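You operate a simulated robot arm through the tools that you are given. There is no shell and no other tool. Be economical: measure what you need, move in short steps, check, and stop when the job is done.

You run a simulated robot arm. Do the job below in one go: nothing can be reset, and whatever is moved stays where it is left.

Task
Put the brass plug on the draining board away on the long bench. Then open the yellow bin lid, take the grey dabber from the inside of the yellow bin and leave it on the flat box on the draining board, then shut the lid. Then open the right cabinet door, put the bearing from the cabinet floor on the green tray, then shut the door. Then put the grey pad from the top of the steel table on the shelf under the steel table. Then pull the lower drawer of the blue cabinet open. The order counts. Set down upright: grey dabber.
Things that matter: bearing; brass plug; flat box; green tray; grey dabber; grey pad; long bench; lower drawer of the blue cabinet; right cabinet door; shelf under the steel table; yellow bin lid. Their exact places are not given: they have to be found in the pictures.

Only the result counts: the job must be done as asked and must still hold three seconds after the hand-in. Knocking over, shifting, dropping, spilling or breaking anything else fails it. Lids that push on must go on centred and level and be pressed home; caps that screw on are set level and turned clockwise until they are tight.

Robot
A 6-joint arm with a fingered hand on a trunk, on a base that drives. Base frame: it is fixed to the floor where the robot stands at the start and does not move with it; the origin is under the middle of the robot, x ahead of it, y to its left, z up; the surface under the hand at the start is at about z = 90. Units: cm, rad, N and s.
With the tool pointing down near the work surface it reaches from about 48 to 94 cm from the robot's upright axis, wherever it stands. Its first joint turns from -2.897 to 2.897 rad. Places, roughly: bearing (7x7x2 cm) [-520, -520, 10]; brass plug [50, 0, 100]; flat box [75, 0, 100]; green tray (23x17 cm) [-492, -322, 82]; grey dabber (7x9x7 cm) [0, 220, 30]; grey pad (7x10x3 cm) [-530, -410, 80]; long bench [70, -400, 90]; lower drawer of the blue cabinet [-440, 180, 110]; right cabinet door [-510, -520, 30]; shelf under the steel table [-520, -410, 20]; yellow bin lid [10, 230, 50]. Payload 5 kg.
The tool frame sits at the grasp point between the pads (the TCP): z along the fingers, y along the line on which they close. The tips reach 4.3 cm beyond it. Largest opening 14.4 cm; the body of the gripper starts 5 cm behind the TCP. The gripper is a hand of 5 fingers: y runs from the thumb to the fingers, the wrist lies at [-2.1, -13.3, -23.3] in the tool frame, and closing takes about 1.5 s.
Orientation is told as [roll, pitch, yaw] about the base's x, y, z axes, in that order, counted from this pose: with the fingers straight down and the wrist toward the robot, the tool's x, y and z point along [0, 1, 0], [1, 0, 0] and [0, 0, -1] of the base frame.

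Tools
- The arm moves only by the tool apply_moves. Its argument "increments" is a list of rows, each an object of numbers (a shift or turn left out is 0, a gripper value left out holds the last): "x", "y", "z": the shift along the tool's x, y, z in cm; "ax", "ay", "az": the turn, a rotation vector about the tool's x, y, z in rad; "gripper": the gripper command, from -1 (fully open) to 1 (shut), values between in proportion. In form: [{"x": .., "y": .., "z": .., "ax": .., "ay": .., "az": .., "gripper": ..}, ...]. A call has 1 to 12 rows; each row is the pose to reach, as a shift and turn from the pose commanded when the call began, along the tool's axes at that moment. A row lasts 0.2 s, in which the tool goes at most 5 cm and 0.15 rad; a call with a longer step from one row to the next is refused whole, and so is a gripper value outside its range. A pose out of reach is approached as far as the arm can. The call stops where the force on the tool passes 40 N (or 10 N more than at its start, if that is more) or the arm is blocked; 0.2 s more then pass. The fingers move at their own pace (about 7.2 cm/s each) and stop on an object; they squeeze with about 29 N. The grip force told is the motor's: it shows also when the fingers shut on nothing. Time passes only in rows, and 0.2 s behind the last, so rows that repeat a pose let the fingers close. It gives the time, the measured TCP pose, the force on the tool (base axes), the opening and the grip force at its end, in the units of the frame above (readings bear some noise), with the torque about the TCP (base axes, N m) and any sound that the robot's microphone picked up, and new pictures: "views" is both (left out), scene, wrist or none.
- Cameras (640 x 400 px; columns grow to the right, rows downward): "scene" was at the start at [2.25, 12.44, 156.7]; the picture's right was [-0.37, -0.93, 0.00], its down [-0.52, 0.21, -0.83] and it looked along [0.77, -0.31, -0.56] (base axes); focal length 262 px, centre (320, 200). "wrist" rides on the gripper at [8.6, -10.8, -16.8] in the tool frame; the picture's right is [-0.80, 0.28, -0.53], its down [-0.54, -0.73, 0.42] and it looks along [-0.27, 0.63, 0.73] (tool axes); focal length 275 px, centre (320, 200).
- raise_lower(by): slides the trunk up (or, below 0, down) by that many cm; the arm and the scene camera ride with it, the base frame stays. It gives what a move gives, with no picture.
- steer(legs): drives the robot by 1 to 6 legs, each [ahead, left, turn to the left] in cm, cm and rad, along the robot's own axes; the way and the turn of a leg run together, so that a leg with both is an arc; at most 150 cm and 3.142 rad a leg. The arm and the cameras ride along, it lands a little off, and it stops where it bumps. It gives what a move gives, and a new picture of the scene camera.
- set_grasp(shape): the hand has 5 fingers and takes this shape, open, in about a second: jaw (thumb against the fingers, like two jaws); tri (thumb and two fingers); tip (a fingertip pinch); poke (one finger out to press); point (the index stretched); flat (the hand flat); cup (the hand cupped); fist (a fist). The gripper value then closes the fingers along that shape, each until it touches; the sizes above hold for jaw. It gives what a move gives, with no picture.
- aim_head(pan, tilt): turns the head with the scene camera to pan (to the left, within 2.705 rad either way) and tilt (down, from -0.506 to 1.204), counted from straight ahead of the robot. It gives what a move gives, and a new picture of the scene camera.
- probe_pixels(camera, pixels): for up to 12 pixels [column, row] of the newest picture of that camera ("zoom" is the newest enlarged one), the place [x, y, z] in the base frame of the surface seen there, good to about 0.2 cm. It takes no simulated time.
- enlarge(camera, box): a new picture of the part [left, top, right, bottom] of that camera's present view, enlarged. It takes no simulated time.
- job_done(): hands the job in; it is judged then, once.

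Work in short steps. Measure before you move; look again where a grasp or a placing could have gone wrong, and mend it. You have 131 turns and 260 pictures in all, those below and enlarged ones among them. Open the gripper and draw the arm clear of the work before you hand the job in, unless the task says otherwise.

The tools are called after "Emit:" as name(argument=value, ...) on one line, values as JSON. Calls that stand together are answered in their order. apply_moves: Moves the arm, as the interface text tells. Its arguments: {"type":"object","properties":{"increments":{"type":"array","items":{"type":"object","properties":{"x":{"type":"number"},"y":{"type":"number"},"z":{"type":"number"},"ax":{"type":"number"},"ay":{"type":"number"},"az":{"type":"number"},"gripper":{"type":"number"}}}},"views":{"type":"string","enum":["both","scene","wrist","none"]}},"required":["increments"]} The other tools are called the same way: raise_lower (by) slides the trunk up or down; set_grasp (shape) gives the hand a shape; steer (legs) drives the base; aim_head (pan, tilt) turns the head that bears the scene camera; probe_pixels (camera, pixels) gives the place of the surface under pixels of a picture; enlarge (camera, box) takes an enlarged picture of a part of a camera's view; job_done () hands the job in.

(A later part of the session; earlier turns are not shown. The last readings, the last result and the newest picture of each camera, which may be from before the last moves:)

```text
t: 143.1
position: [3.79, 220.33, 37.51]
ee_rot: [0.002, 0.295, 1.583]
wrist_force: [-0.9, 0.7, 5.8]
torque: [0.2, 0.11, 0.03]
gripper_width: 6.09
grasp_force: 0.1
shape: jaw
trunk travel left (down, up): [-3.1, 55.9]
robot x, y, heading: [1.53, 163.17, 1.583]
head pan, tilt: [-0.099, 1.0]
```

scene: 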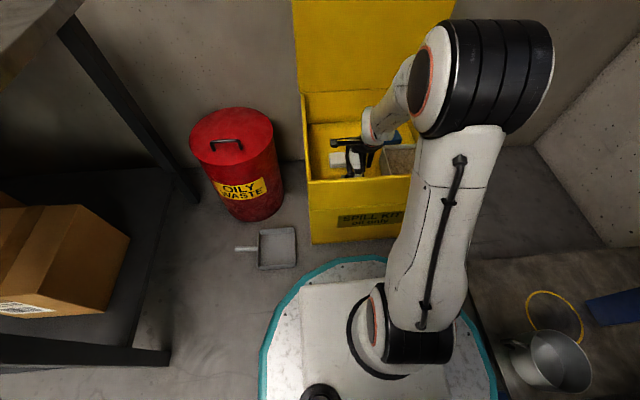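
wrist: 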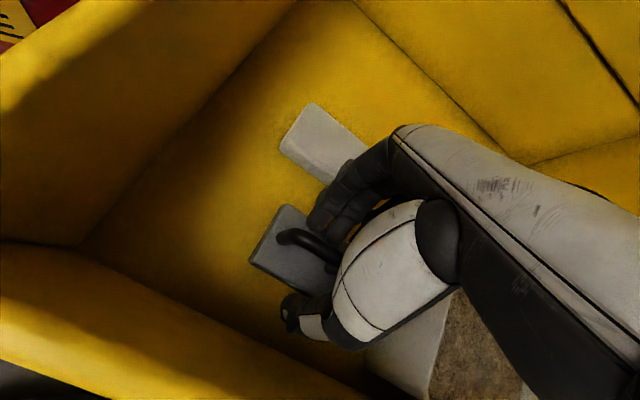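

A light 6 N contact; I raise 0.4 cm and close.

Emit:
apply_moves(increments=[{"z": -0.4, "y": -0.1}, {"z": -0.4, "y": -0.1, "gripper": 1}, {"z": -0.4, "y": -0.1}, {"z": -0.4, "y": -0.1}, {"z": -0.4, "y": -0.1}, {"z": -0.4, "y": -0.1}, {"z": -0.4, "y": -0.1}], views="wrist")

```text
t: 144.7
position: [3.84, 220.23, 38.05]
ee_rot: [0.001, 0.295, 1.586]
wrist_force: [-0.2, 0.5, 2.2]
torque: [0.14, 0.06, 0.05]
gripper_width: 0.42
grasp_force: 28.8
shape: jaw
trunk travel left (down, up): [-3.1, 55.9]
robot x, y, heading: [1.44, 163.21, 1.586]
head pan, tilt: [-0.099, 1.0]
```

wrist: 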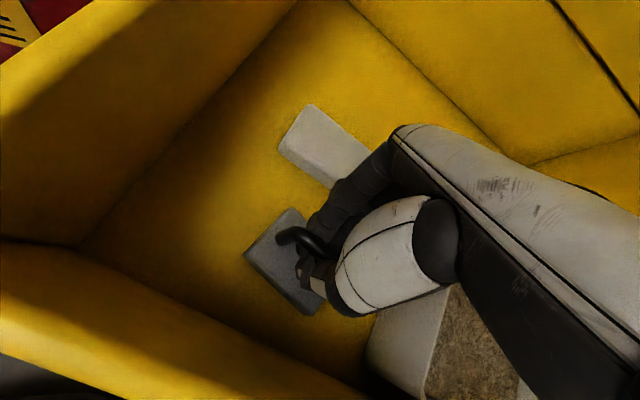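

The handle is held. I lift 12 cm straight up.

Emit:
apply_moves(increments=[{"y": -0.3, "z": -1}, {"y": -0.9, "z": -3}, {"y": -1.8, "z": -6}, {"y": -2.7, "z": -9}, {"y": -3.6, "z": -12}, {"y": -4.6, "z": -15}, {"y": -4.6, "z": -15}])

```text
t: 146.3
position: [3.76, 220.21, 53.43]
ee_rot: [0.002, 0.296, 1.585]
wrist_force: [-1.1, -0.1, -1.3]
torque: [0.01, 0.05, 0.0]
gripper_width: 0.44
grasp_force: 29.0
shape: jaw
trunk travel left (down, up): [-3.1, 55.9]
robot x, y, heading: [1.45, 162.8, 1.586]
head pan, tilt: [-0.099, 1.0]
```

scene: 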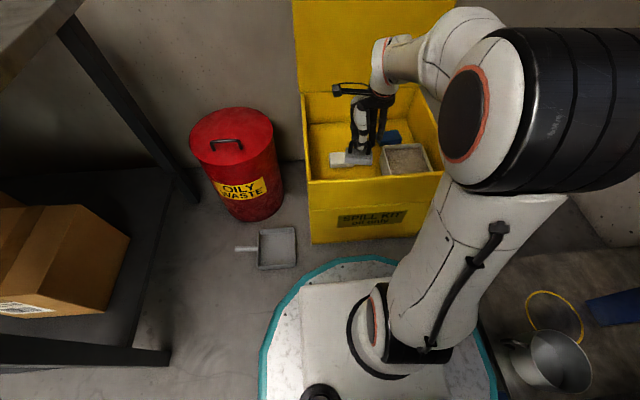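
wrist: 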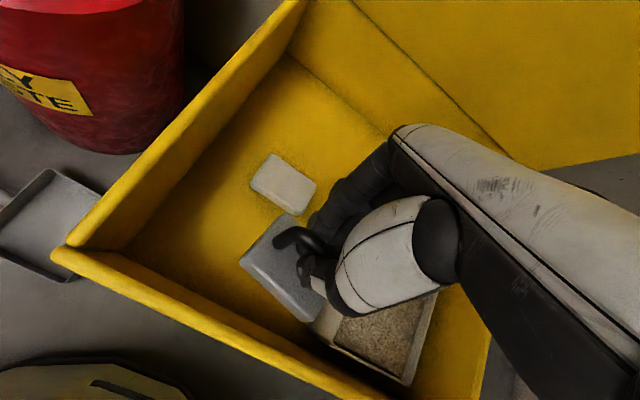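

The dabber hangs level in the hand. I raise the trunk fully and back away toward the draining board.

Emit:
raise_lower(by=40)

Emit:
raise_lower(by=15)

Emit:
steer(legs=[[-80, 4, 0], [-85, 4, 0]])

Emit:
aim_head(pan=-0.9, tilt=0.6)

```text
t: 150.1
position: [3.7, 220.36, 93.38]
ee_rot: [-0.001, 0.297, 1.585]
wrist_force: [-0.8, 0.6, -0.6]
torque: [0.0, -0.03, -0.02]
gripper_width: 0.41
grasp_force: 29.2
shape: jaw
trunk travel left (down, up): [-43.1, 15.9]
robot x, y, heading: [1.66, 163.22, 1.578]
head pan, tilt: [-0.099, 1.0]
```

```text
t: 151.9
position: [3.7, 220.19, 108.26]
ee_rot: [0.0, 0.295, 1.586]
wrist_force: [0.0, -0.5, -0.3]
torque: [0.03, -0.01, -0.01]
gripper_width: 0.47
grasp_force: 29.0
shape: jaw
trunk travel left (down, up): [-58.1, 0.9]
robot x, y, heading: [1.23, 163.16, 1.583]
head pan, tilt: [-0.099, 1.0]
```

```text
t: 160.3
position: [-2.29, 55.38, 108.37]
ee_rot: [-0.002, 0.297, 1.587]
wrist_force: [0.0, 0.8, -0.4]
torque: [0.0, 0.03, -0.02]
gripper_width: 0.45
grasp_force: 29.4
shape: jaw
trunk travel left (down, up): [-58.1, 0.9]
robot x, y, heading: [-4.59, -1.47, 1.581]
head pan, tilt: [-0.099, 1.0]
```

scene: 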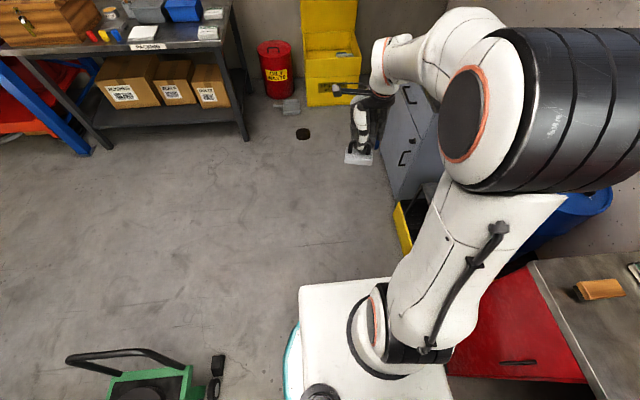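

```text
t: 161.4
position: [-2.46, 55.41, 108.37]
ee_rot: [-0.001, 0.296, 1.588]
wrist_force: [0.2, 0.5, -0.7]
torque: [0.03, -0.01, 0.02]
gripper_width: 0.43
grasp_force: 28.9
shape: jaw
trunk travel left (down, up): [-58.1, 0.9]
robot x, y, heading: [-4.39, -1.61, 1.583]
head pan, tilt: [-0.901, 0.6]
```

scene: 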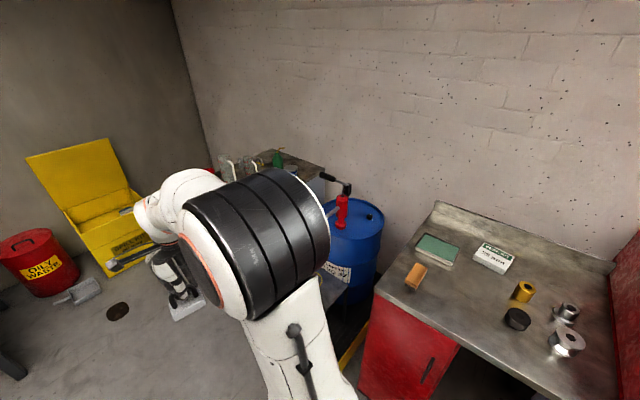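

From here the SEAL KIT box and the drum pump are visible; I measure them.

Emit:
enlarge(camera="scene", box=[400, 220, 600, 345])

Emit:
probe_pixels(camera="scene", pixels=[[485, 244], [513, 256], [503, 272], [474, 258], [493, 257], [341, 200], [345, 187], [330, 182], [343, 225], [330, 260], [381, 292], [325, 180]])

```text
3.20 times, centred on (500, 282) of scene
```

zoom: 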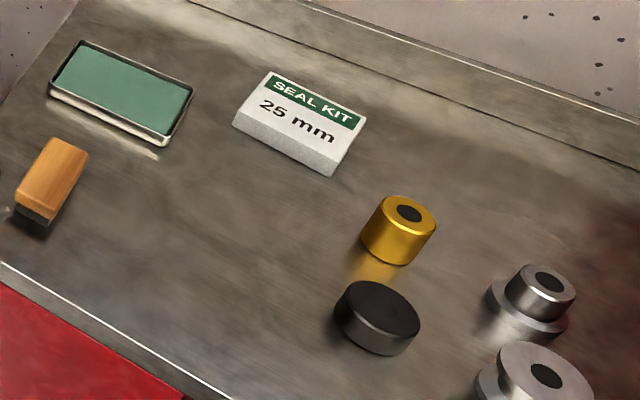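

```text
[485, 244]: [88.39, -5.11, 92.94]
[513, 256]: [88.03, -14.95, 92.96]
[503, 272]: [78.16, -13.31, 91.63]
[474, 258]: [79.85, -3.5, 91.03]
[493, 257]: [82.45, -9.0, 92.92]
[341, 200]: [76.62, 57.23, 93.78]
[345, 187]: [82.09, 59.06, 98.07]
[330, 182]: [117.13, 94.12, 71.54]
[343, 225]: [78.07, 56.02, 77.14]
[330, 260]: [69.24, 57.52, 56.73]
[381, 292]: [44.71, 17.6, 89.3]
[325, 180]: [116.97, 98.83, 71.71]
```

The pump is out of the swing radius. Box top: x 79.5–88.4, y -4.8…-15, z 92.95; centre ≈(84,-9.7). I turn to face the board and advance 11 cm.

Emit:
steer(legs=[[0, 0, -1.583], [11, 0, 0]])

Emit:
aim_head(pan=-0.1, tilt=0.7)

```text
t: 166.4
position: [63.59, -4.1, 108.29]
ee_rot: [0.0, 0.296, 0.007]
wrist_force: [0.3, 0.2, -1.0]
torque: [0.05, 0.06, 0.02]
gripper_width: 0.42
grasp_force: 28.8
shape: jaw
trunk travel left (down, up): [-58.1, 0.9]
robot x, y, heading: [6.61, -1.26, 0.004]
head pan, tilt: [-0.901, 0.6]
```

scene: 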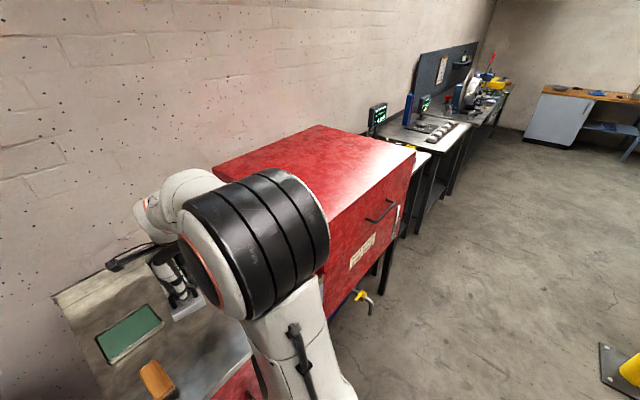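

```text
t: 167.6
position: [63.44, -4.12, 108.31]
ee_rot: [0.0, 0.297, 0.006]
wrist_force: [-0.8, 0.2, -1.5]
torque: [0.02, -0.02, 0.01]
gripper_width: 0.43
grasp_force: 28.5
shape: jaw
trunk travel left (down, up): [-58.1, 0.9]
robot x, y, heading: [6.38, -1.33, 0.009]
head pan, tilt: [-0.099, 0.7]
```

scene: 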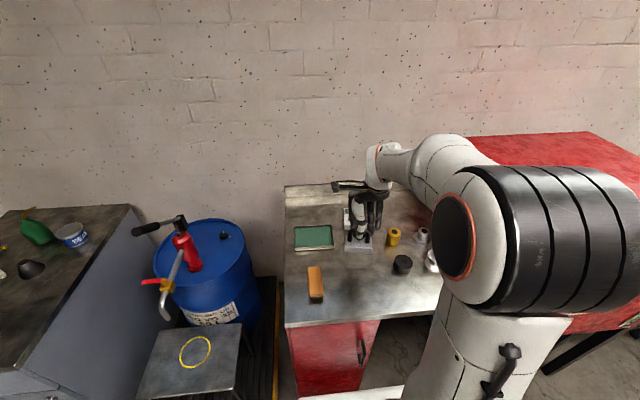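

I move horizontally over the box: 20.5 cm forward and 5.5 cm right.

Emit:
apply_moves(increments=[{"x": -1.4, "y": 3.9, "z": -1.19}, {"x": -2.8, "y": 7.8, "z": -2.39}, {"x": -4.1, "y": 11.8, "z": -3.58}, {"x": -5.5, "y": 15.7, "z": -4.78}, {"x": -5.5, "y": 19.6, "z": -5.97}, {"x": -5.5, "y": 19.6, "z": -5.97}])

```text
t: 169.0
position: [84.1, -9.44, 108.41]
ee_rot: [-0.001, 0.298, 0.007]
wrist_force: [-0.8, 0.1, -1.0]
torque: [0.01, 0.0, -0.01]
gripper_width: 0.44
grasp_force: 29.4
shape: jaw
trunk travel left (down, up): [-58.1, 0.9]
robot x, y, heading: [6.15, -1.59, 0.009]
head pan, tilt: [-0.099, 0.7]
```

scene: 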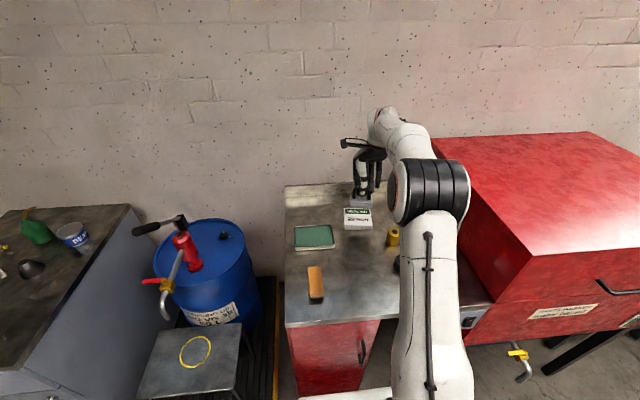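
wrist: 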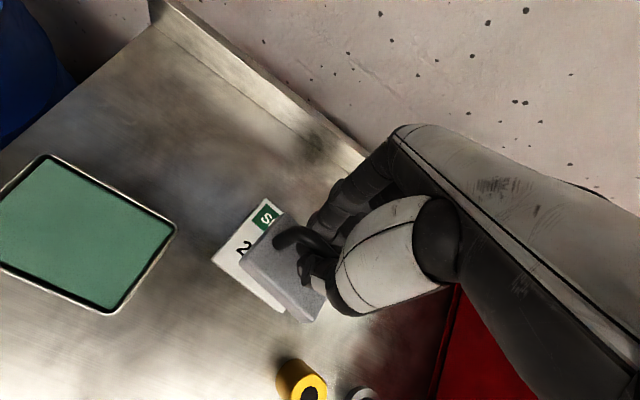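

I check the plate's lower edge vs box top with probes before lowering.

Emit:
probe_pixels(camera="wrist", pixels=[[245, 255], [305, 318], [275, 295], [273, 218], [320, 305], [230, 255], [283, 313], [265, 205]])

Emit:
enlarge(camera="wrist", box=[190, 170, 350, 340])

Emit:
enlarge(camera="scene", box=[330, 150, 410, 240])

```text
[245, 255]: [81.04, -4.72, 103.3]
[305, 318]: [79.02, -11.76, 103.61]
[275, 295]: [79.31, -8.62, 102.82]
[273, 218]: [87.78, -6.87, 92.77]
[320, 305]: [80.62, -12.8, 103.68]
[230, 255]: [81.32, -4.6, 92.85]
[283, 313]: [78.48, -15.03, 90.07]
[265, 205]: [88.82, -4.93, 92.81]
```

```text
2.35 times, centred on (270, 255) of wrist
```

zoom: 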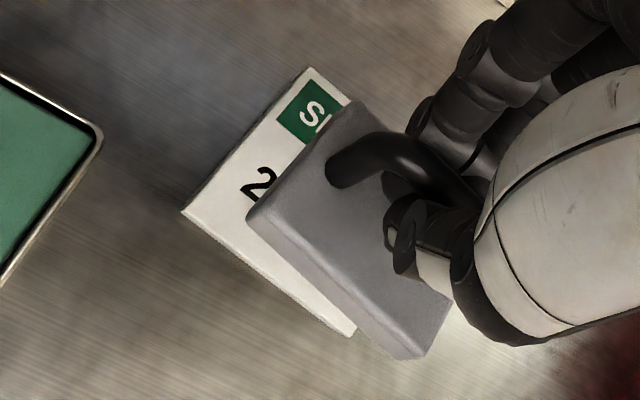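

```text
4.44 times, centred on (370, 195) of scene
```

zoom: 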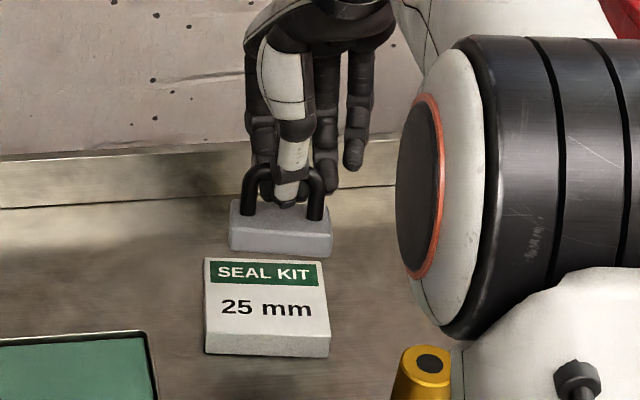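

The plate seems slightly yawed/pitched in the hand; I probe more points on its top face.

Emit:
probe_pixels(camera="wrist", pixels=[[280, 222], [262, 246], [283, 268], [300, 293], [272, 262], [256, 256], [290, 290], [308, 312], [316, 300], [270, 236]])

```text
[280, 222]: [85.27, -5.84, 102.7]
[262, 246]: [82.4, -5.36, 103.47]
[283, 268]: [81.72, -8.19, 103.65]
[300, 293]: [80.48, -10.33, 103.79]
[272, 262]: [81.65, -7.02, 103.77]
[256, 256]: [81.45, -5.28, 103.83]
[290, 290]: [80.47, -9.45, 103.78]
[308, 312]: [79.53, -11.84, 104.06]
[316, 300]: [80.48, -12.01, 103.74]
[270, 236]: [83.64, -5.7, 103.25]
```

The plate aligned to the tool axis (pitched ≈0.28) and is yawed ≈-0.28. I level the hand first, then turn it +0.25 about vertical.

Emit:
apply_moves(increments=[{"ax": -0.1}, {"ax": -0.2}, {"ax": -0.29}, {"ax": -0.29}], views="none")

Emit:
apply_moves(increments=[{"az": -0.1}, {"az": -0.2}, {"az": -0.25}, {"az": -0.25}])

Emit:
enlarge(camera="wrist", box=[190, 170, 350, 340])

```text
t: 170.0
position: [84.01, -9.47, 108.32]
ee_rot: [-0.001, 0.006, 0.007]
wrist_force: [-0.5, 0.2, -0.7]
torque: [0.0, -0.01, 0.01]
gripper_width: 0.45
grasp_force: 28.8
shape: jaw
trunk travel left (down, up): [-58.1, 0.9]
robot x, y, heading: [6.56, -1.49, 0.003]
head pan, tilt: [-0.099, 0.7]
```

```text
t: 171.0
position: [84.16, -9.46, 108.35]
ee_rot: [0.002, 0.006, 0.256]
wrist_force: [-0.4, -0.4, -1.5]
torque: [0.0, -0.03, 0.01]
gripper_width: 0.41
grasp_force: 29.0
shape: jaw
trunk travel left (down, up): [-58.1, 0.9]
robot x, y, heading: [6.46, -1.52, 0.006]
head pan, tilt: [-0.099, 0.7]
```

scene: 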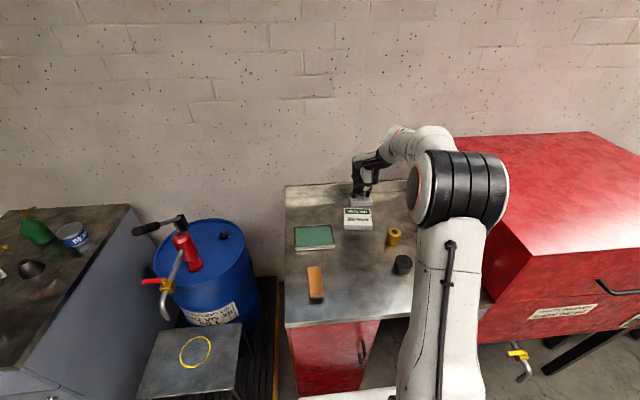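
wrist: 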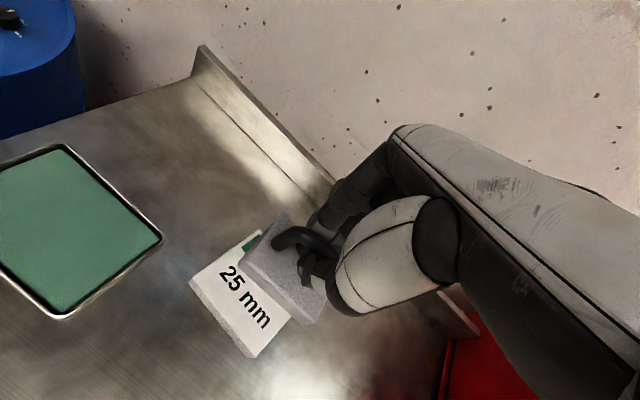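

```text
2.35 times, centred on (270, 255) of wrist
```

zoom: 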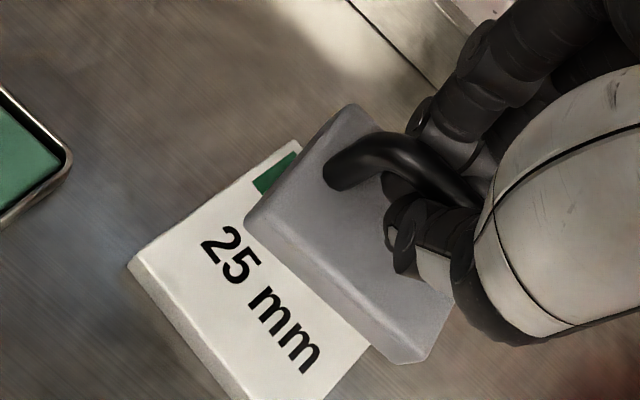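

I probe the plate's top points and box corners again.

Emit:
probe_pixels(camera="zoom", pixels=[[352, 112], [250, 212], [300, 180], [345, 220], [385, 295], [410, 345], [445, 310], [268, 232], [133, 262], [295, 145], [375, 345], [245, 395]])

```text
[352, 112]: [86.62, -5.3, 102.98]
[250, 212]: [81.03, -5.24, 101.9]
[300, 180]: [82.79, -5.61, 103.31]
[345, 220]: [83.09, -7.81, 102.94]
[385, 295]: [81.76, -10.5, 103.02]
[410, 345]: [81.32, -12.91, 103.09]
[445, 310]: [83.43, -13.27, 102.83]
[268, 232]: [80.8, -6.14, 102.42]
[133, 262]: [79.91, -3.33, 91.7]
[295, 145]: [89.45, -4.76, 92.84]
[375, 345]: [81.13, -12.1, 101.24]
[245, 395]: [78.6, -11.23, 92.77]
```

Plate is level (z≈103) and centred at (84.2,-9.2) over the box (84,-9.7). Bottom ≈100.7, box top 92.85: lower trunk 7.3, then ease down.

Emit:
raise_lower(by=-7.3)

Emit:
apply_moves(increments=[{"z": 0.2}, {"z": 0.4}, {"z": 0.5}])

```text
t: 172.1
position: [84.01, -9.42, 100.94]
ee_rot: [0.001, 0.005, 0.259]
wrist_force: [-0.3, -0.5, -1.9]
torque: [-0.02, 0.01, -0.02]
gripper_width: 0.41
grasp_force: 28.8
shape: jaw
trunk travel left (down, up): [-50.8, 8.2]
robot x, y, heading: [6.43, -1.79, 0.003]
head pan, tilt: [-0.099, 0.7]
```

```text
t: 172.9
position: [84.01, -9.46, 100.59]
ee_rot: [0.002, 0.005, 0.257]
wrist_force: [0.6, 0.4, 1.5]
torque: [-0.03, -0.1, -0.01]
gripper_width: 0.43
grasp_force: 28.8
shape: jaw
trunk travel left (down, up): [-50.8, 8.2]
robot x, y, heading: [6.71, -1.64, 0.006]
head pan, tilt: [-0.099, 0.7]
```

scene: 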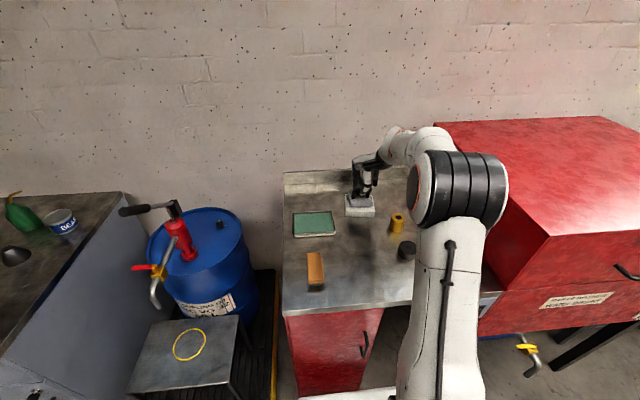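
wrist: 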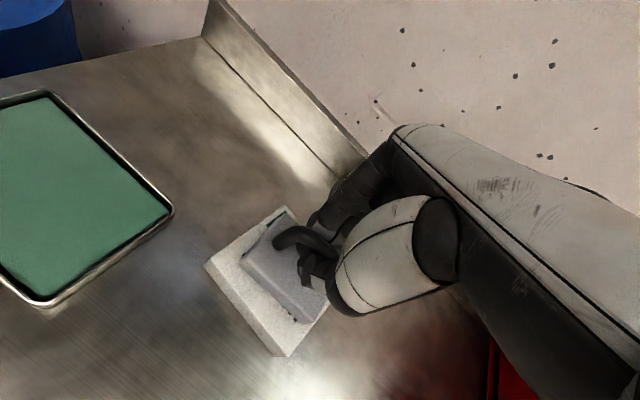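

Contact is reached (+1.5 N). I open gently and rise.

Emit:
apply_moves(increments=[{"gripper": 0.8}, {"gripper": 0.6}, {"gripper": 0.4}, {"gripper": 0.2}, {"gripper": 0.1}, {"gripper": 0.1}, {"z": -1}, {"z": -3}, {"z": -6}, {"z": -10}, {"z": -13}, {"z": -13}])

Emit:
enlarge(camera="wrist", box=[150, 180, 350, 380])

```text
t: 175.5
position: [84.04, -9.59, 113.45]
ee_rot: [0.002, 0.008, 0.257]
wrist_force: [-0.6, -0.1, -0.8]
torque: [-0.03, 0.0, 0.02]
gripper_width: 6.44
grasp_force: 0.1
shape: jaw
trunk travel left (down, up): [-50.8, 8.2]
robot x, y, heading: [6.14, -1.33, 0.008]
head pan, tilt: [-0.099, 0.7]
```

scene: 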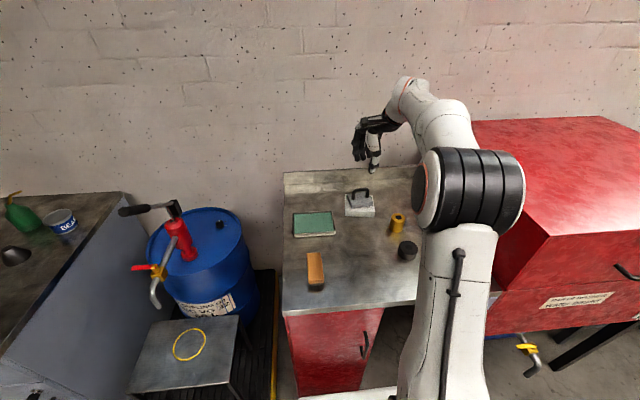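
wrist: 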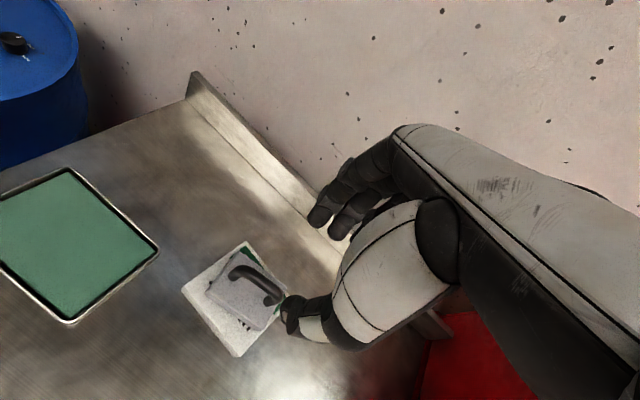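

```text
2.00 times, centred on (250, 280) of wrist
```

zoom: 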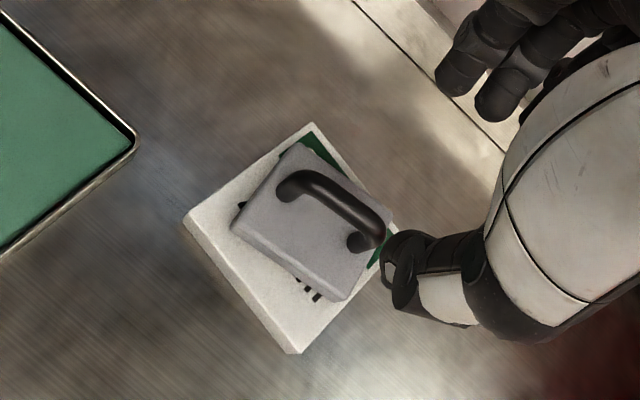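

The dabber rests level on the box. I retract the arm, re-centre yaw, and head back to the bin to shut the lid.

Emit:
apply_moves(increments=[{"x": 2, "y": -4, "az": 0.05}, {"x": 4, "y": -8, "az": 0.1}, {"x": 6, "y": -12, "az": 0.15}, {"x": 8, "y": -16, "az": 0.2}, {"x": 10, "y": -20, "az": 0.25}, {"x": 13, "y": -22.4, "az": 0.255}, {"x": 13, "y": -22.4, "az": 0.255, "gripper": 1}], views="none")

Emit:
steer(legs=[[-9, 0, 0], [0, 0, 1.565], [100, -4, 0], [66, -4, 0]])

Emit:
aim_head(pan=0.0, tilt=0.8)

```text
t: 177.1
position: [59.19, -2.35, 113.61]
ee_rot: [0.001, 0.007, 0.002]
wrist_force: [-0.6, -0.7, 1.0]
torque: [-0.01, 0.0, -0.05]
gripper_width: 0.93
grasp_force: 0.1
shape: jaw
trunk travel left (down, up): [-50.8, 8.2]
robot x, y, heading: [6.41, -1.46, 0.009]
head pan, tilt: [-0.099, 0.7]
```

```text
t: 190.0
position: [8.71, 217.03, 113.68]
ee_rot: [0.001, 0.006, 1.564]
wrist_force: [0.8, 0.4, -0.7]
torque: [0.01, 0.01, 0.06]
gripper_width: 0.01
grasp_force: 28.4
shape: jaw
trunk travel left (down, up): [-50.8, 8.2]
robot x, y, heading: [7.06, 163.95, 1.563]
head pan, tilt: [-0.099, 0.7]
```

scene: 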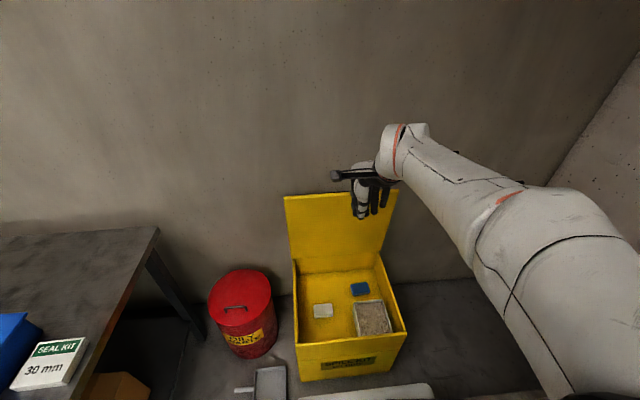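

```text
t: 190.7
position: [8.72, 217.05, 113.55]
ee_rot: [0.0, 0.007, 1.565]
wrist_force: [0.5, -0.1, 0.2]
torque: [0.0, -0.01, 0.01]
gripper_width: 0.0
grasp_force: 29.3
shape: jaw
trunk travel left (down, up): [-50.8, 8.2]
robot x, y, heading: [7.67, 164.36, 1.563]
head pan, tilt: [0.0, 0.799]
```

scene: 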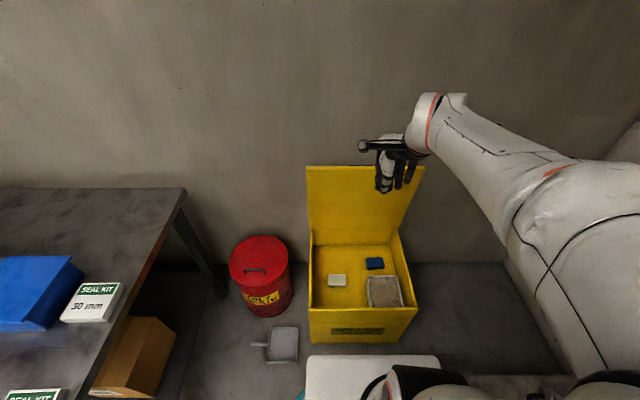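

I measure the lid's top edge and the wall behind it.

Emit:
probe_pixels(camera="scene", pixels=[[308, 169], [345, 168], [415, 172], [310, 240], [395, 235], [340, 150], [420, 150], [350, 200], [423, 168]])

Emit:
enlarge(camera="scene", box=[290, 80, 450, 260])

```text
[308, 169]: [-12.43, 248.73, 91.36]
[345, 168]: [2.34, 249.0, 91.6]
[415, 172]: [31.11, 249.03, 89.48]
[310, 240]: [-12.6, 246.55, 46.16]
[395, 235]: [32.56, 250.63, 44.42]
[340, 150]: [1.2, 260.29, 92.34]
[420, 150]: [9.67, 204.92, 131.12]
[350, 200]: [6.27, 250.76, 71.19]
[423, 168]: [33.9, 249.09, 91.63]
```

```text
2.22 times, centred on (370, 170) of scene
```

zoom: 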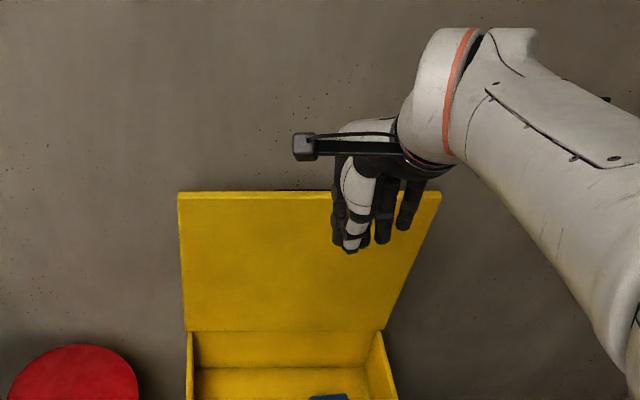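

The lid stands at ~1.5 rad: edge at y≈249.5, z 91.5. I'll straddle its edge with opened jaws at x≈22 and draw it forward. First move above it.

Emit:
apply_moves(increments=[{"x": -1.7, "y": 4.1, "gripper": 0.1}, {"x": -3.4, "y": 8.2}, {"x": -5, "y": 12.3}, {"x": -6.7, "y": 16.5}, {"x": -8.4, "y": 20.6}, {"x": -10, "y": 24.7}, {"x": -11.7, "y": 28.8}, {"x": -13.3, "y": 32.6}, {"x": -13.3, "y": 32.6}])

```text
t: 192.7
position: [22.2, 249.58, 113.43]
ee_rot: [0.001, 0.007, 1.563]
wrist_force: [-0.1, -0.2, 0.1]
torque: [0.0, -0.03, 0.0]
gripper_width: 6.46
grasp_force: 0.0
shape: jaw
trunk travel left (down, up): [-50.8, 8.2]
robot x, y, heading: [7.23, 164.18, 1.559]
head pan, tilt: [0.0, 0.799]
```

scene: 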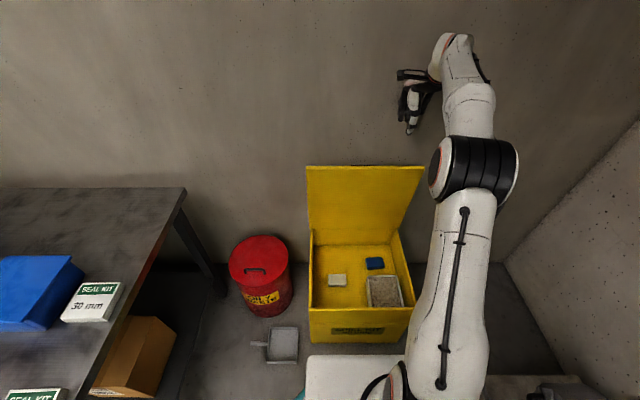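
wrist: 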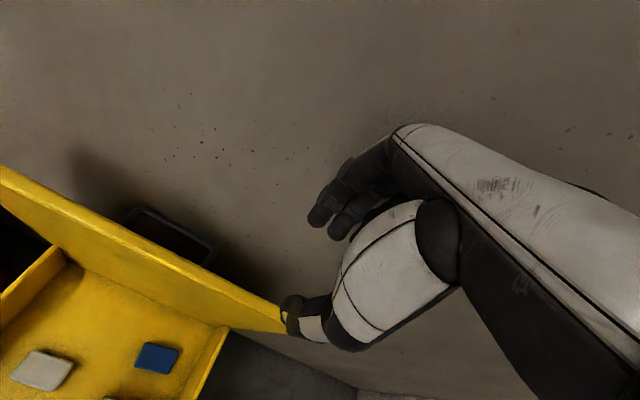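

Geometry is within reach. Lower 12 cm and check.

Emit:
apply_moves(increments=[{"z": 4}, {"z": 8}, {"z": 12}, {"z": 12}])

```text
t: 193.7
position: [22.17, 249.65, 101.51]
ee_rot: [0.001, 0.005, 1.563]
wrist_force: [-0.1, 0.5, -0.3]
torque: [-0.01, 0.01, 0.01]
gripper_width: 6.48
grasp_force: 0.0
shape: jaw
trunk travel left (down, up): [-50.8, 8.2]
robot x, y, heading: [7.43, 164.36, 1.566]
head pan, tilt: [0.0, 0.799]
```

scene: 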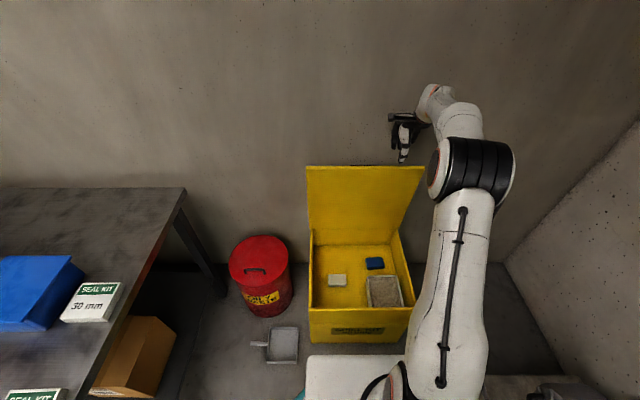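
wrist: 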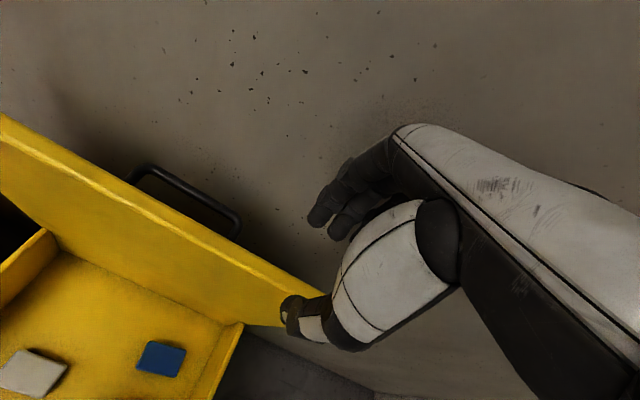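

Thumb will pass in front (y≈246.4) and fingers behind (y≈252.9) the lid edge. Lower 7.5 more.

Emit:
apply_moves(increments=[{"z": 3, "y": 0.2}, {"z": 5.5, "y": 0.2}, {"z": 7.7, "y": 0.2}, {"z": 7.7, "y": 0.2}], views="wrist")

```text
t: 194.7
position: [22.19, 249.6, 93.79]
ee_rot: [0.0, 0.009, 1.563]
wrist_force: [-0.4, -0.8, -0.9]
torque: [0.0, 0.02, -0.01]
gripper_width: 6.46
grasp_force: 0.0
shape: jaw
trunk travel left (down, up): [-50.8, 8.2]
robot x, y, heading: [6.85, 163.84, 1.568]
head pan, tilt: [0.0, 0.799]
```

wrist: 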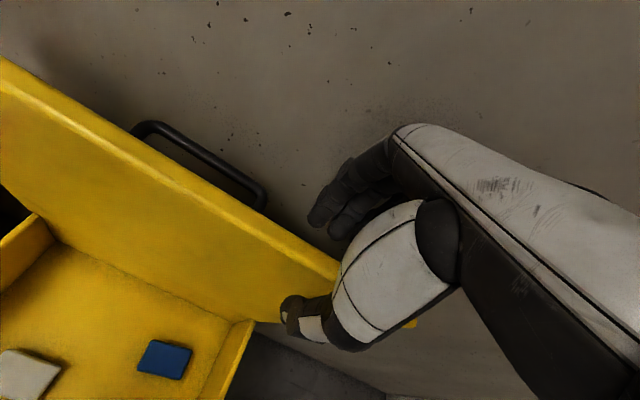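

Jaws straddle the lid edge. I draw the lid forward along its arc.

Emit:
apply_moves(increments=[{"y": -2.2, "z": 0.2}, {"y": -4.4, "z": 0.5}, {"y": -6.5, "z": 0.8}, {"y": -8.7, "z": 1.2}, {"y": -10.8, "z": 1.7}, {"y": -13, "z": 2.2}, {"y": -15, "z": 3}, {"y": -17, "z": 3.7}, {"y": -19, "z": 4.6}, {"y": -21, "z": 5.6}])

```text
t: 196.9
position: [22.13, 228.48, 88.2]
ee_rot: [0.0, 0.006, 1.563]
wrist_force: [-0.2, -0.1, 0.2]
torque: [-0.01, -0.02, 0.02]
gripper_width: 6.47
grasp_force: 0.1
shape: jaw
trunk travel left (down, up): [-50.8, 8.2]
robot x, y, heading: [7.07, 164.33, 1.562]
head pan, tilt: [0.0, 0.799]
```

scene: 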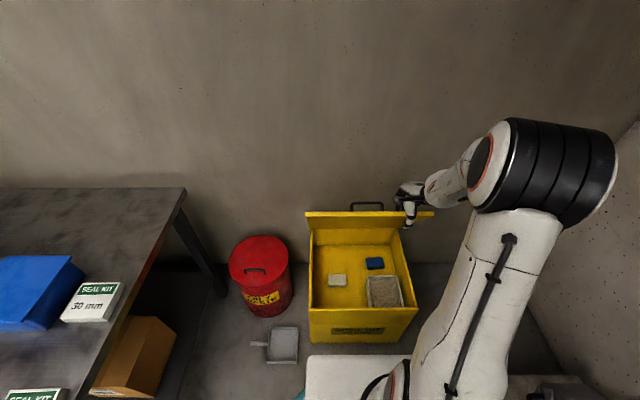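
wrist: 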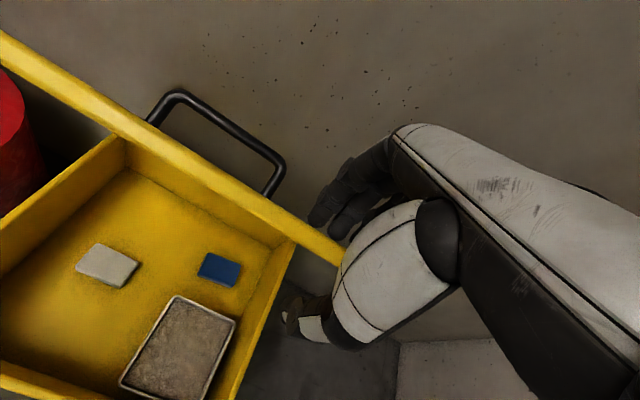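

The lid follows nicely. Continue to ≈0.9 rad from vertical.

Emit:
apply_moves(increments=[{"y": -1.8, "z": 1.1}, {"y": -3.6, "z": 2.3}, {"y": -5.3, "z": 3.6}, {"y": -7, "z": 4.9}, {"y": -8.6, "z": 6.3}, {"y": -10.2, "z": 7.7}, {"y": -11.6, "z": 9.2}, {"y": -13.1, "z": 10.7}, {"y": -13.1, "z": 10.7}])

```text
t: 198.9
position: [21.95, 215.3, 77.58]
ee_rot: [-0.001, 0.006, 1.565]
wrist_force: [0.9, 0.4, 0.8]
torque: [0.02, -0.01, -0.01]
gripper_width: 6.49
grasp_force: 0.1
shape: jaw
trunk travel left (down, up): [-50.8, 8.2]
robot x, y, heading: [7.36, 164.54, 1.563]
head pan, tilt: [0.0, 0.799]
```

scene: 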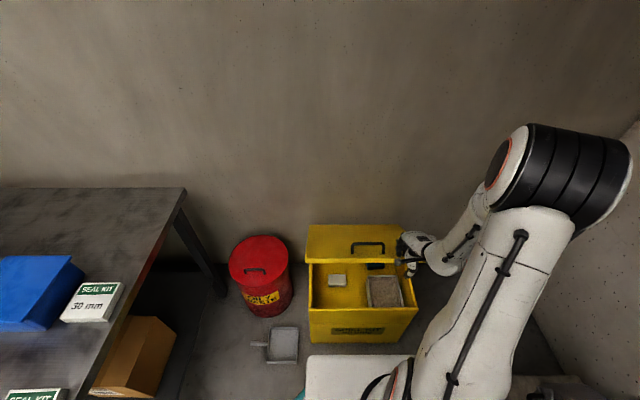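
wrist: 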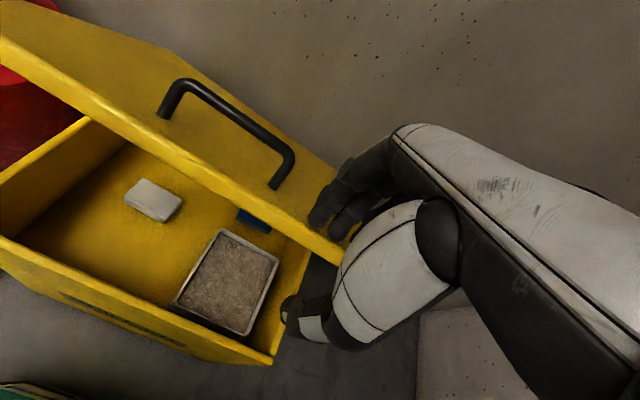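

Lid is about 40° from closed. I lift the hand, move over the lid, close the fingers, and then push it down.

Emit:
apply_moves(increments=[{"z": -4}, {"z": -8}, {"z": -11, "y": 2}, {"z": -11, "y": 6, "gripper": 1}, {"z": -11, "y": 7}, {"z": -11, "y": 7}, {"z": -11, "y": 7}, {"z": -11, "y": 7}, {"z": -11, "y": 7}])

```text
t: 200.9
position: [22.03, 222.53, 88.61]
ee_rot: [0.001, 0.006, 1.564]
wrist_force: [-0.2, 0.4, -1.0]
torque: [0.01, -0.01, 0.01]
gripper_width: 0.0
grasp_force: 29.2
shape: jaw
trunk travel left (down, up): [-50.8, 8.2]
robot x, y, heading: [7.57, 164.05, 1.559]
head pan, tilt: [0.0, 0.799]
```

scene: 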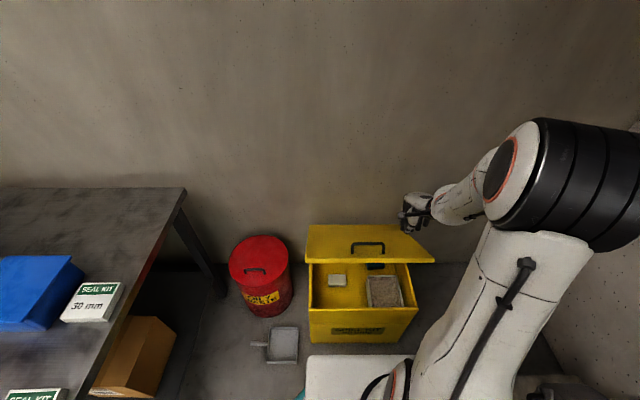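
wrist: 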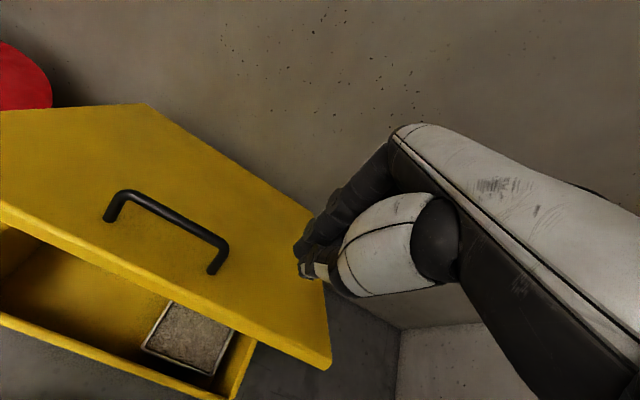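

The hand is above the lid. I press down using the trunk.

Emit:
raise_lower(by=-20)

Emit:
raise_lower(by=-12)

Emit:
apply_moves(increments=[{"z": 1.5}, {"z": 3}, {"z": 3.8}, {"z": 3.8}])

```text
t: 203.0
position: [22.09, 222.48, 68.74]
ee_rot: [0.001, 0.009, 1.563]
wrist_force: [0.2, -0.2, 0.2]
torque: [-0.01, 0.0, -0.02]
gripper_width: 0.0
grasp_force: 29.5
shape: jaw
trunk travel left (down, up): [-30.8, 28.2]
robot x, y, heading: [7.17, 164.41, 1.566]
head pan, tilt: [0.0, 0.799]
```

```text
t: 204.5
position: [22.06, 222.56, 56.62]
ee_rot: [-0.001, 0.007, 1.564]
wrist_force: [-0.2, 0.2, 0.6]
torque: [-0.01, -0.03, 0.0]
gripper_width: 0.0
grasp_force: 28.8
shape: jaw
trunk travel left (down, up): [-18.8, 40.2]
robot x, y, heading: [7.31, 164.36, 1.566]
head pan, tilt: [0.0, 0.799]
```

```text
t: 205.5
position: [22.09, 222.34, 52.79]
ee_rot: [0.001, 0.008, 1.563]
wrist_force: [0.2, -0.5, -1.3]
torque: [-0.02, -0.02, -0.02]
gripper_width: 0.0
grasp_force: 28.9
shape: jaw
trunk travel left (down, up): [-18.8, 40.2]
robot x, y, heading: [7.36, 164.72, 1.56]
head pan, tilt: [0.0, 0.799]
```

scene: 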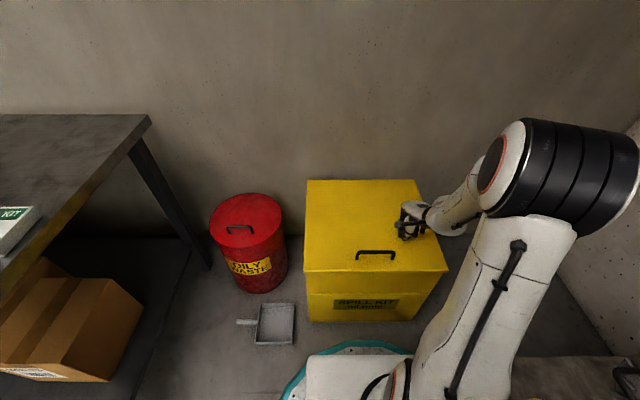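
wrist: 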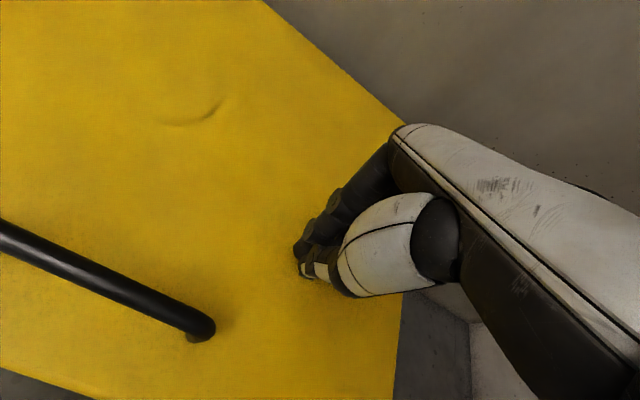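

The lid looks shut; I press a little further until contact and probe its front edge.

Emit:
apply_moves(increments=[{"z": 0.3}, {"z": 0.6}, {"z": 0.9}, {"z": 1.2}], views="scene")

Emit:
probe_pixels(camera="scene", pixels=[[310, 265], [340, 262], [430, 258], [315, 185], [410, 185], [306, 268]])

```text
t: 206.3
position: [22.09, 222.69, 52.67]
ee_rot: [-0.001, -0.006, 1.56]
wrist_force: [0.7, -2.3, 18.3]
torque: [-0.16, 0.15, 0.01]
gripper_width: 0.0
grasp_force: 28.9
shape: jaw
trunk travel left (down, up): [-18.8, 40.2]
robot x, y, heading: [7.67, 164.03, 1.56]
head pan, tilt: [0.0, 0.799]
stopped in row 4: the force on the tool passed its limit at 44 N (the readings are from after the stop); the commanded pose is now the measured one
```

scene: 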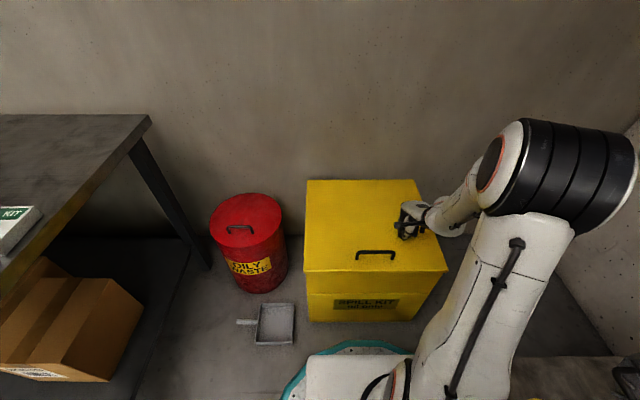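

```text
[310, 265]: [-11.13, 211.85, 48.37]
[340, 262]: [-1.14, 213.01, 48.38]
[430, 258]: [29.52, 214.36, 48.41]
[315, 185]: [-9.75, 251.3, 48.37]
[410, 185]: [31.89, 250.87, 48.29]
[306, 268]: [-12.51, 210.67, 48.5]
```

The lid is shut (z 48.4 flat). I raise the arm, back off, and survey the way to the far corner at (-510,-500).

Emit:
raise_lower(by=38)

Emit:
steer(legs=[[-90, 10, 0], [0, 0, 1.9]])

Emit:
aim_head(pan=0.6, tilt=0.35)

Emit:
aim_head(pan=-0.5, tilt=0.35)

```text
t: 210.0
position: [22.14, 222.67, 90.4]
ee_rot: [0.001, 0.001, 1.561]
wrist_force: [0.6, 0.5, -1.2]
torque: [-0.03, -0.01, 0.02]
gripper_width: 0.0
grasp_force: 28.7
shape: jaw
trunk travel left (down, up): [-56.8, 2.2]
robot x, y, heading: [7.33, 164.2, 1.567]
head pan, tilt: [0.0, 0.799]
```

```text
t: 219.2
position: [-63.3, 72.39, 90.32]
ee_rot: [0.001, -0.001, -2.841]
wrist_force: [-0.5, 0.4, 1.0]
torque: [-0.04, -0.01, 0.0]
gripper_width: 0.01
grasp_force: 29.0
shape: jaw
trunk travel left (down, up): [-56.8, 2.2]
robot x, y, heading: [-3.45, 75.67, -2.84]
head pan, tilt: [0.0, 0.799]
```

scene: 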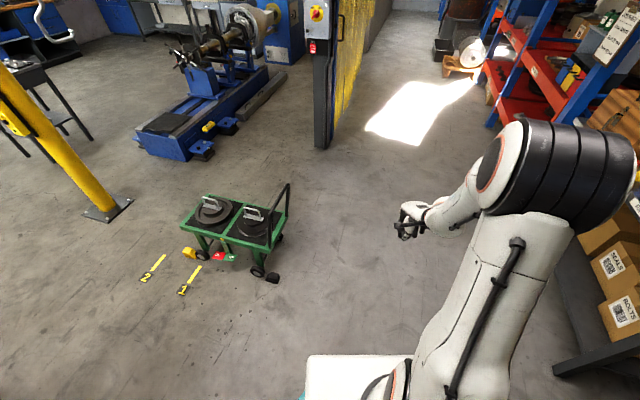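

```text
t: 220.2
position: [-63.32, 72.47, 90.4]
ee_rot: [0.0, 0.001, -2.843]
wrist_force: [-0.3, -0.9, 0.0]
torque: [0.06, 0.0, -0.02]
gripper_width: 0.0
grasp_force: 29.4
shape: jaw
trunk travel left (down, up): [-56.8, 2.2]
robot x, y, heading: [-3.23, 76.14, -2.838]
head pan, tilt: [0.6, 0.351]
```

scene: 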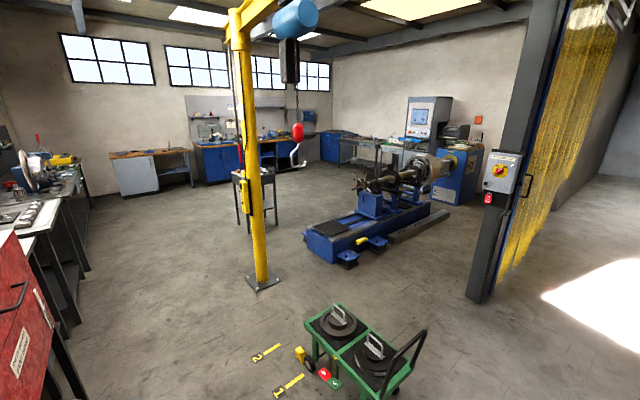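

```text
t: 221.6
position: [-63.28, 72.37, 90.39]
ee_rot: [0.0, 0.0, -2.843]
wrist_force: [-0.6, 0.2, 0.3]
torque: [0.03, -0.01, -0.03]
gripper_width: 0.01
grasp_force: 29.0
shape: jaw
trunk travel left (down, up): [-56.8, 2.2]
robot x, y, heading: [-3.34, 76.24, -2.839]
head pan, tilt: [-0.499, 0.351]
```

scene: 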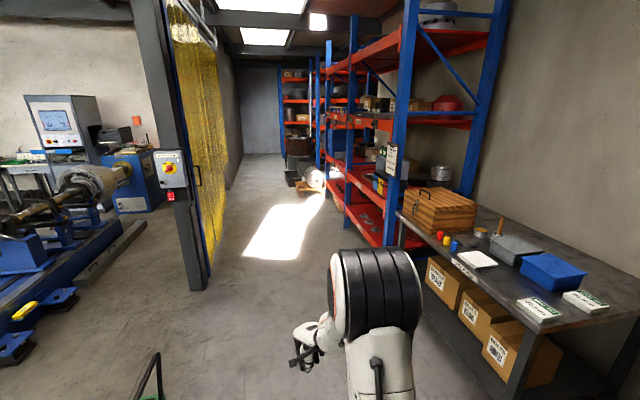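

I re-aim to measure the machine, the small table and far furniture for route planning.

Emit:
aim_head(pan=0.6, tilt=0.3)

Emit:
probe_pixels(camera="scene", pixels=[[305, 260], [345, 280], [440, 225], [330, 240], [262, 300], [237, 240], [262, 245], [275, 235], [130, 210], [200, 195], [300, 185], [390, 190]])

Emit:
enlarge(camera="scene", box=[90, 110, 490, 290])

```text
t: 222.9
position: [-63.25, 72.47, 90.37]
ee_rot: [0.001, 0.001, -2.844]
wrist_force: [-0.1, -0.3, 0.2]
torque: [0.03, -0.03, 0.0]
gripper_width: 0.0
grasp_force: 28.9
shape: jaw
trunk travel left (down, up): [-56.8, 2.2]
robot x, y, heading: [-3.27, 76.25, -2.838]
head pan, tilt: [0.6, 0.3]
```

scene: 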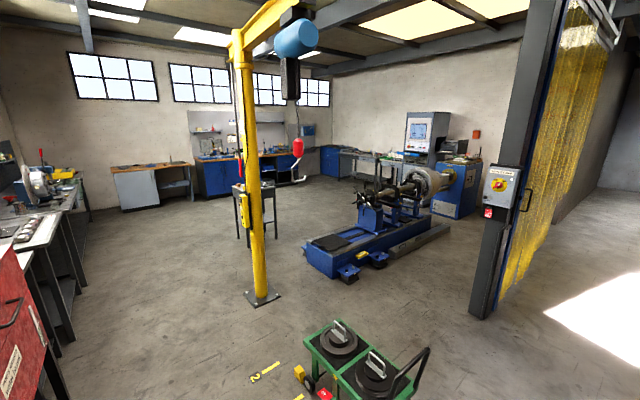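

```text
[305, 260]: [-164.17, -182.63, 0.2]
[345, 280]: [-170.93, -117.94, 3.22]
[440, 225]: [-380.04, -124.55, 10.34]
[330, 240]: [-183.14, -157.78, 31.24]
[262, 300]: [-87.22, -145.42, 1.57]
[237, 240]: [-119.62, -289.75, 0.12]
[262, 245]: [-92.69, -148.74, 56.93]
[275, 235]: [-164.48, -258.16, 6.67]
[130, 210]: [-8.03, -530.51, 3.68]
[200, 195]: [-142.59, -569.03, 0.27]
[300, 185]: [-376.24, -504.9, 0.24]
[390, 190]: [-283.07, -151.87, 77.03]
```

```text
1.60 times, centred on (290, 200) of scene
```

zoom: 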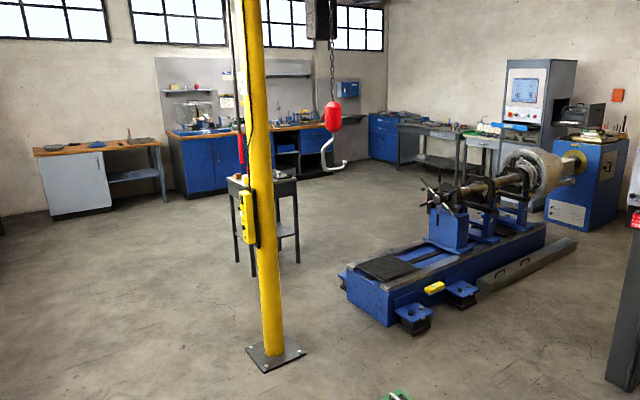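

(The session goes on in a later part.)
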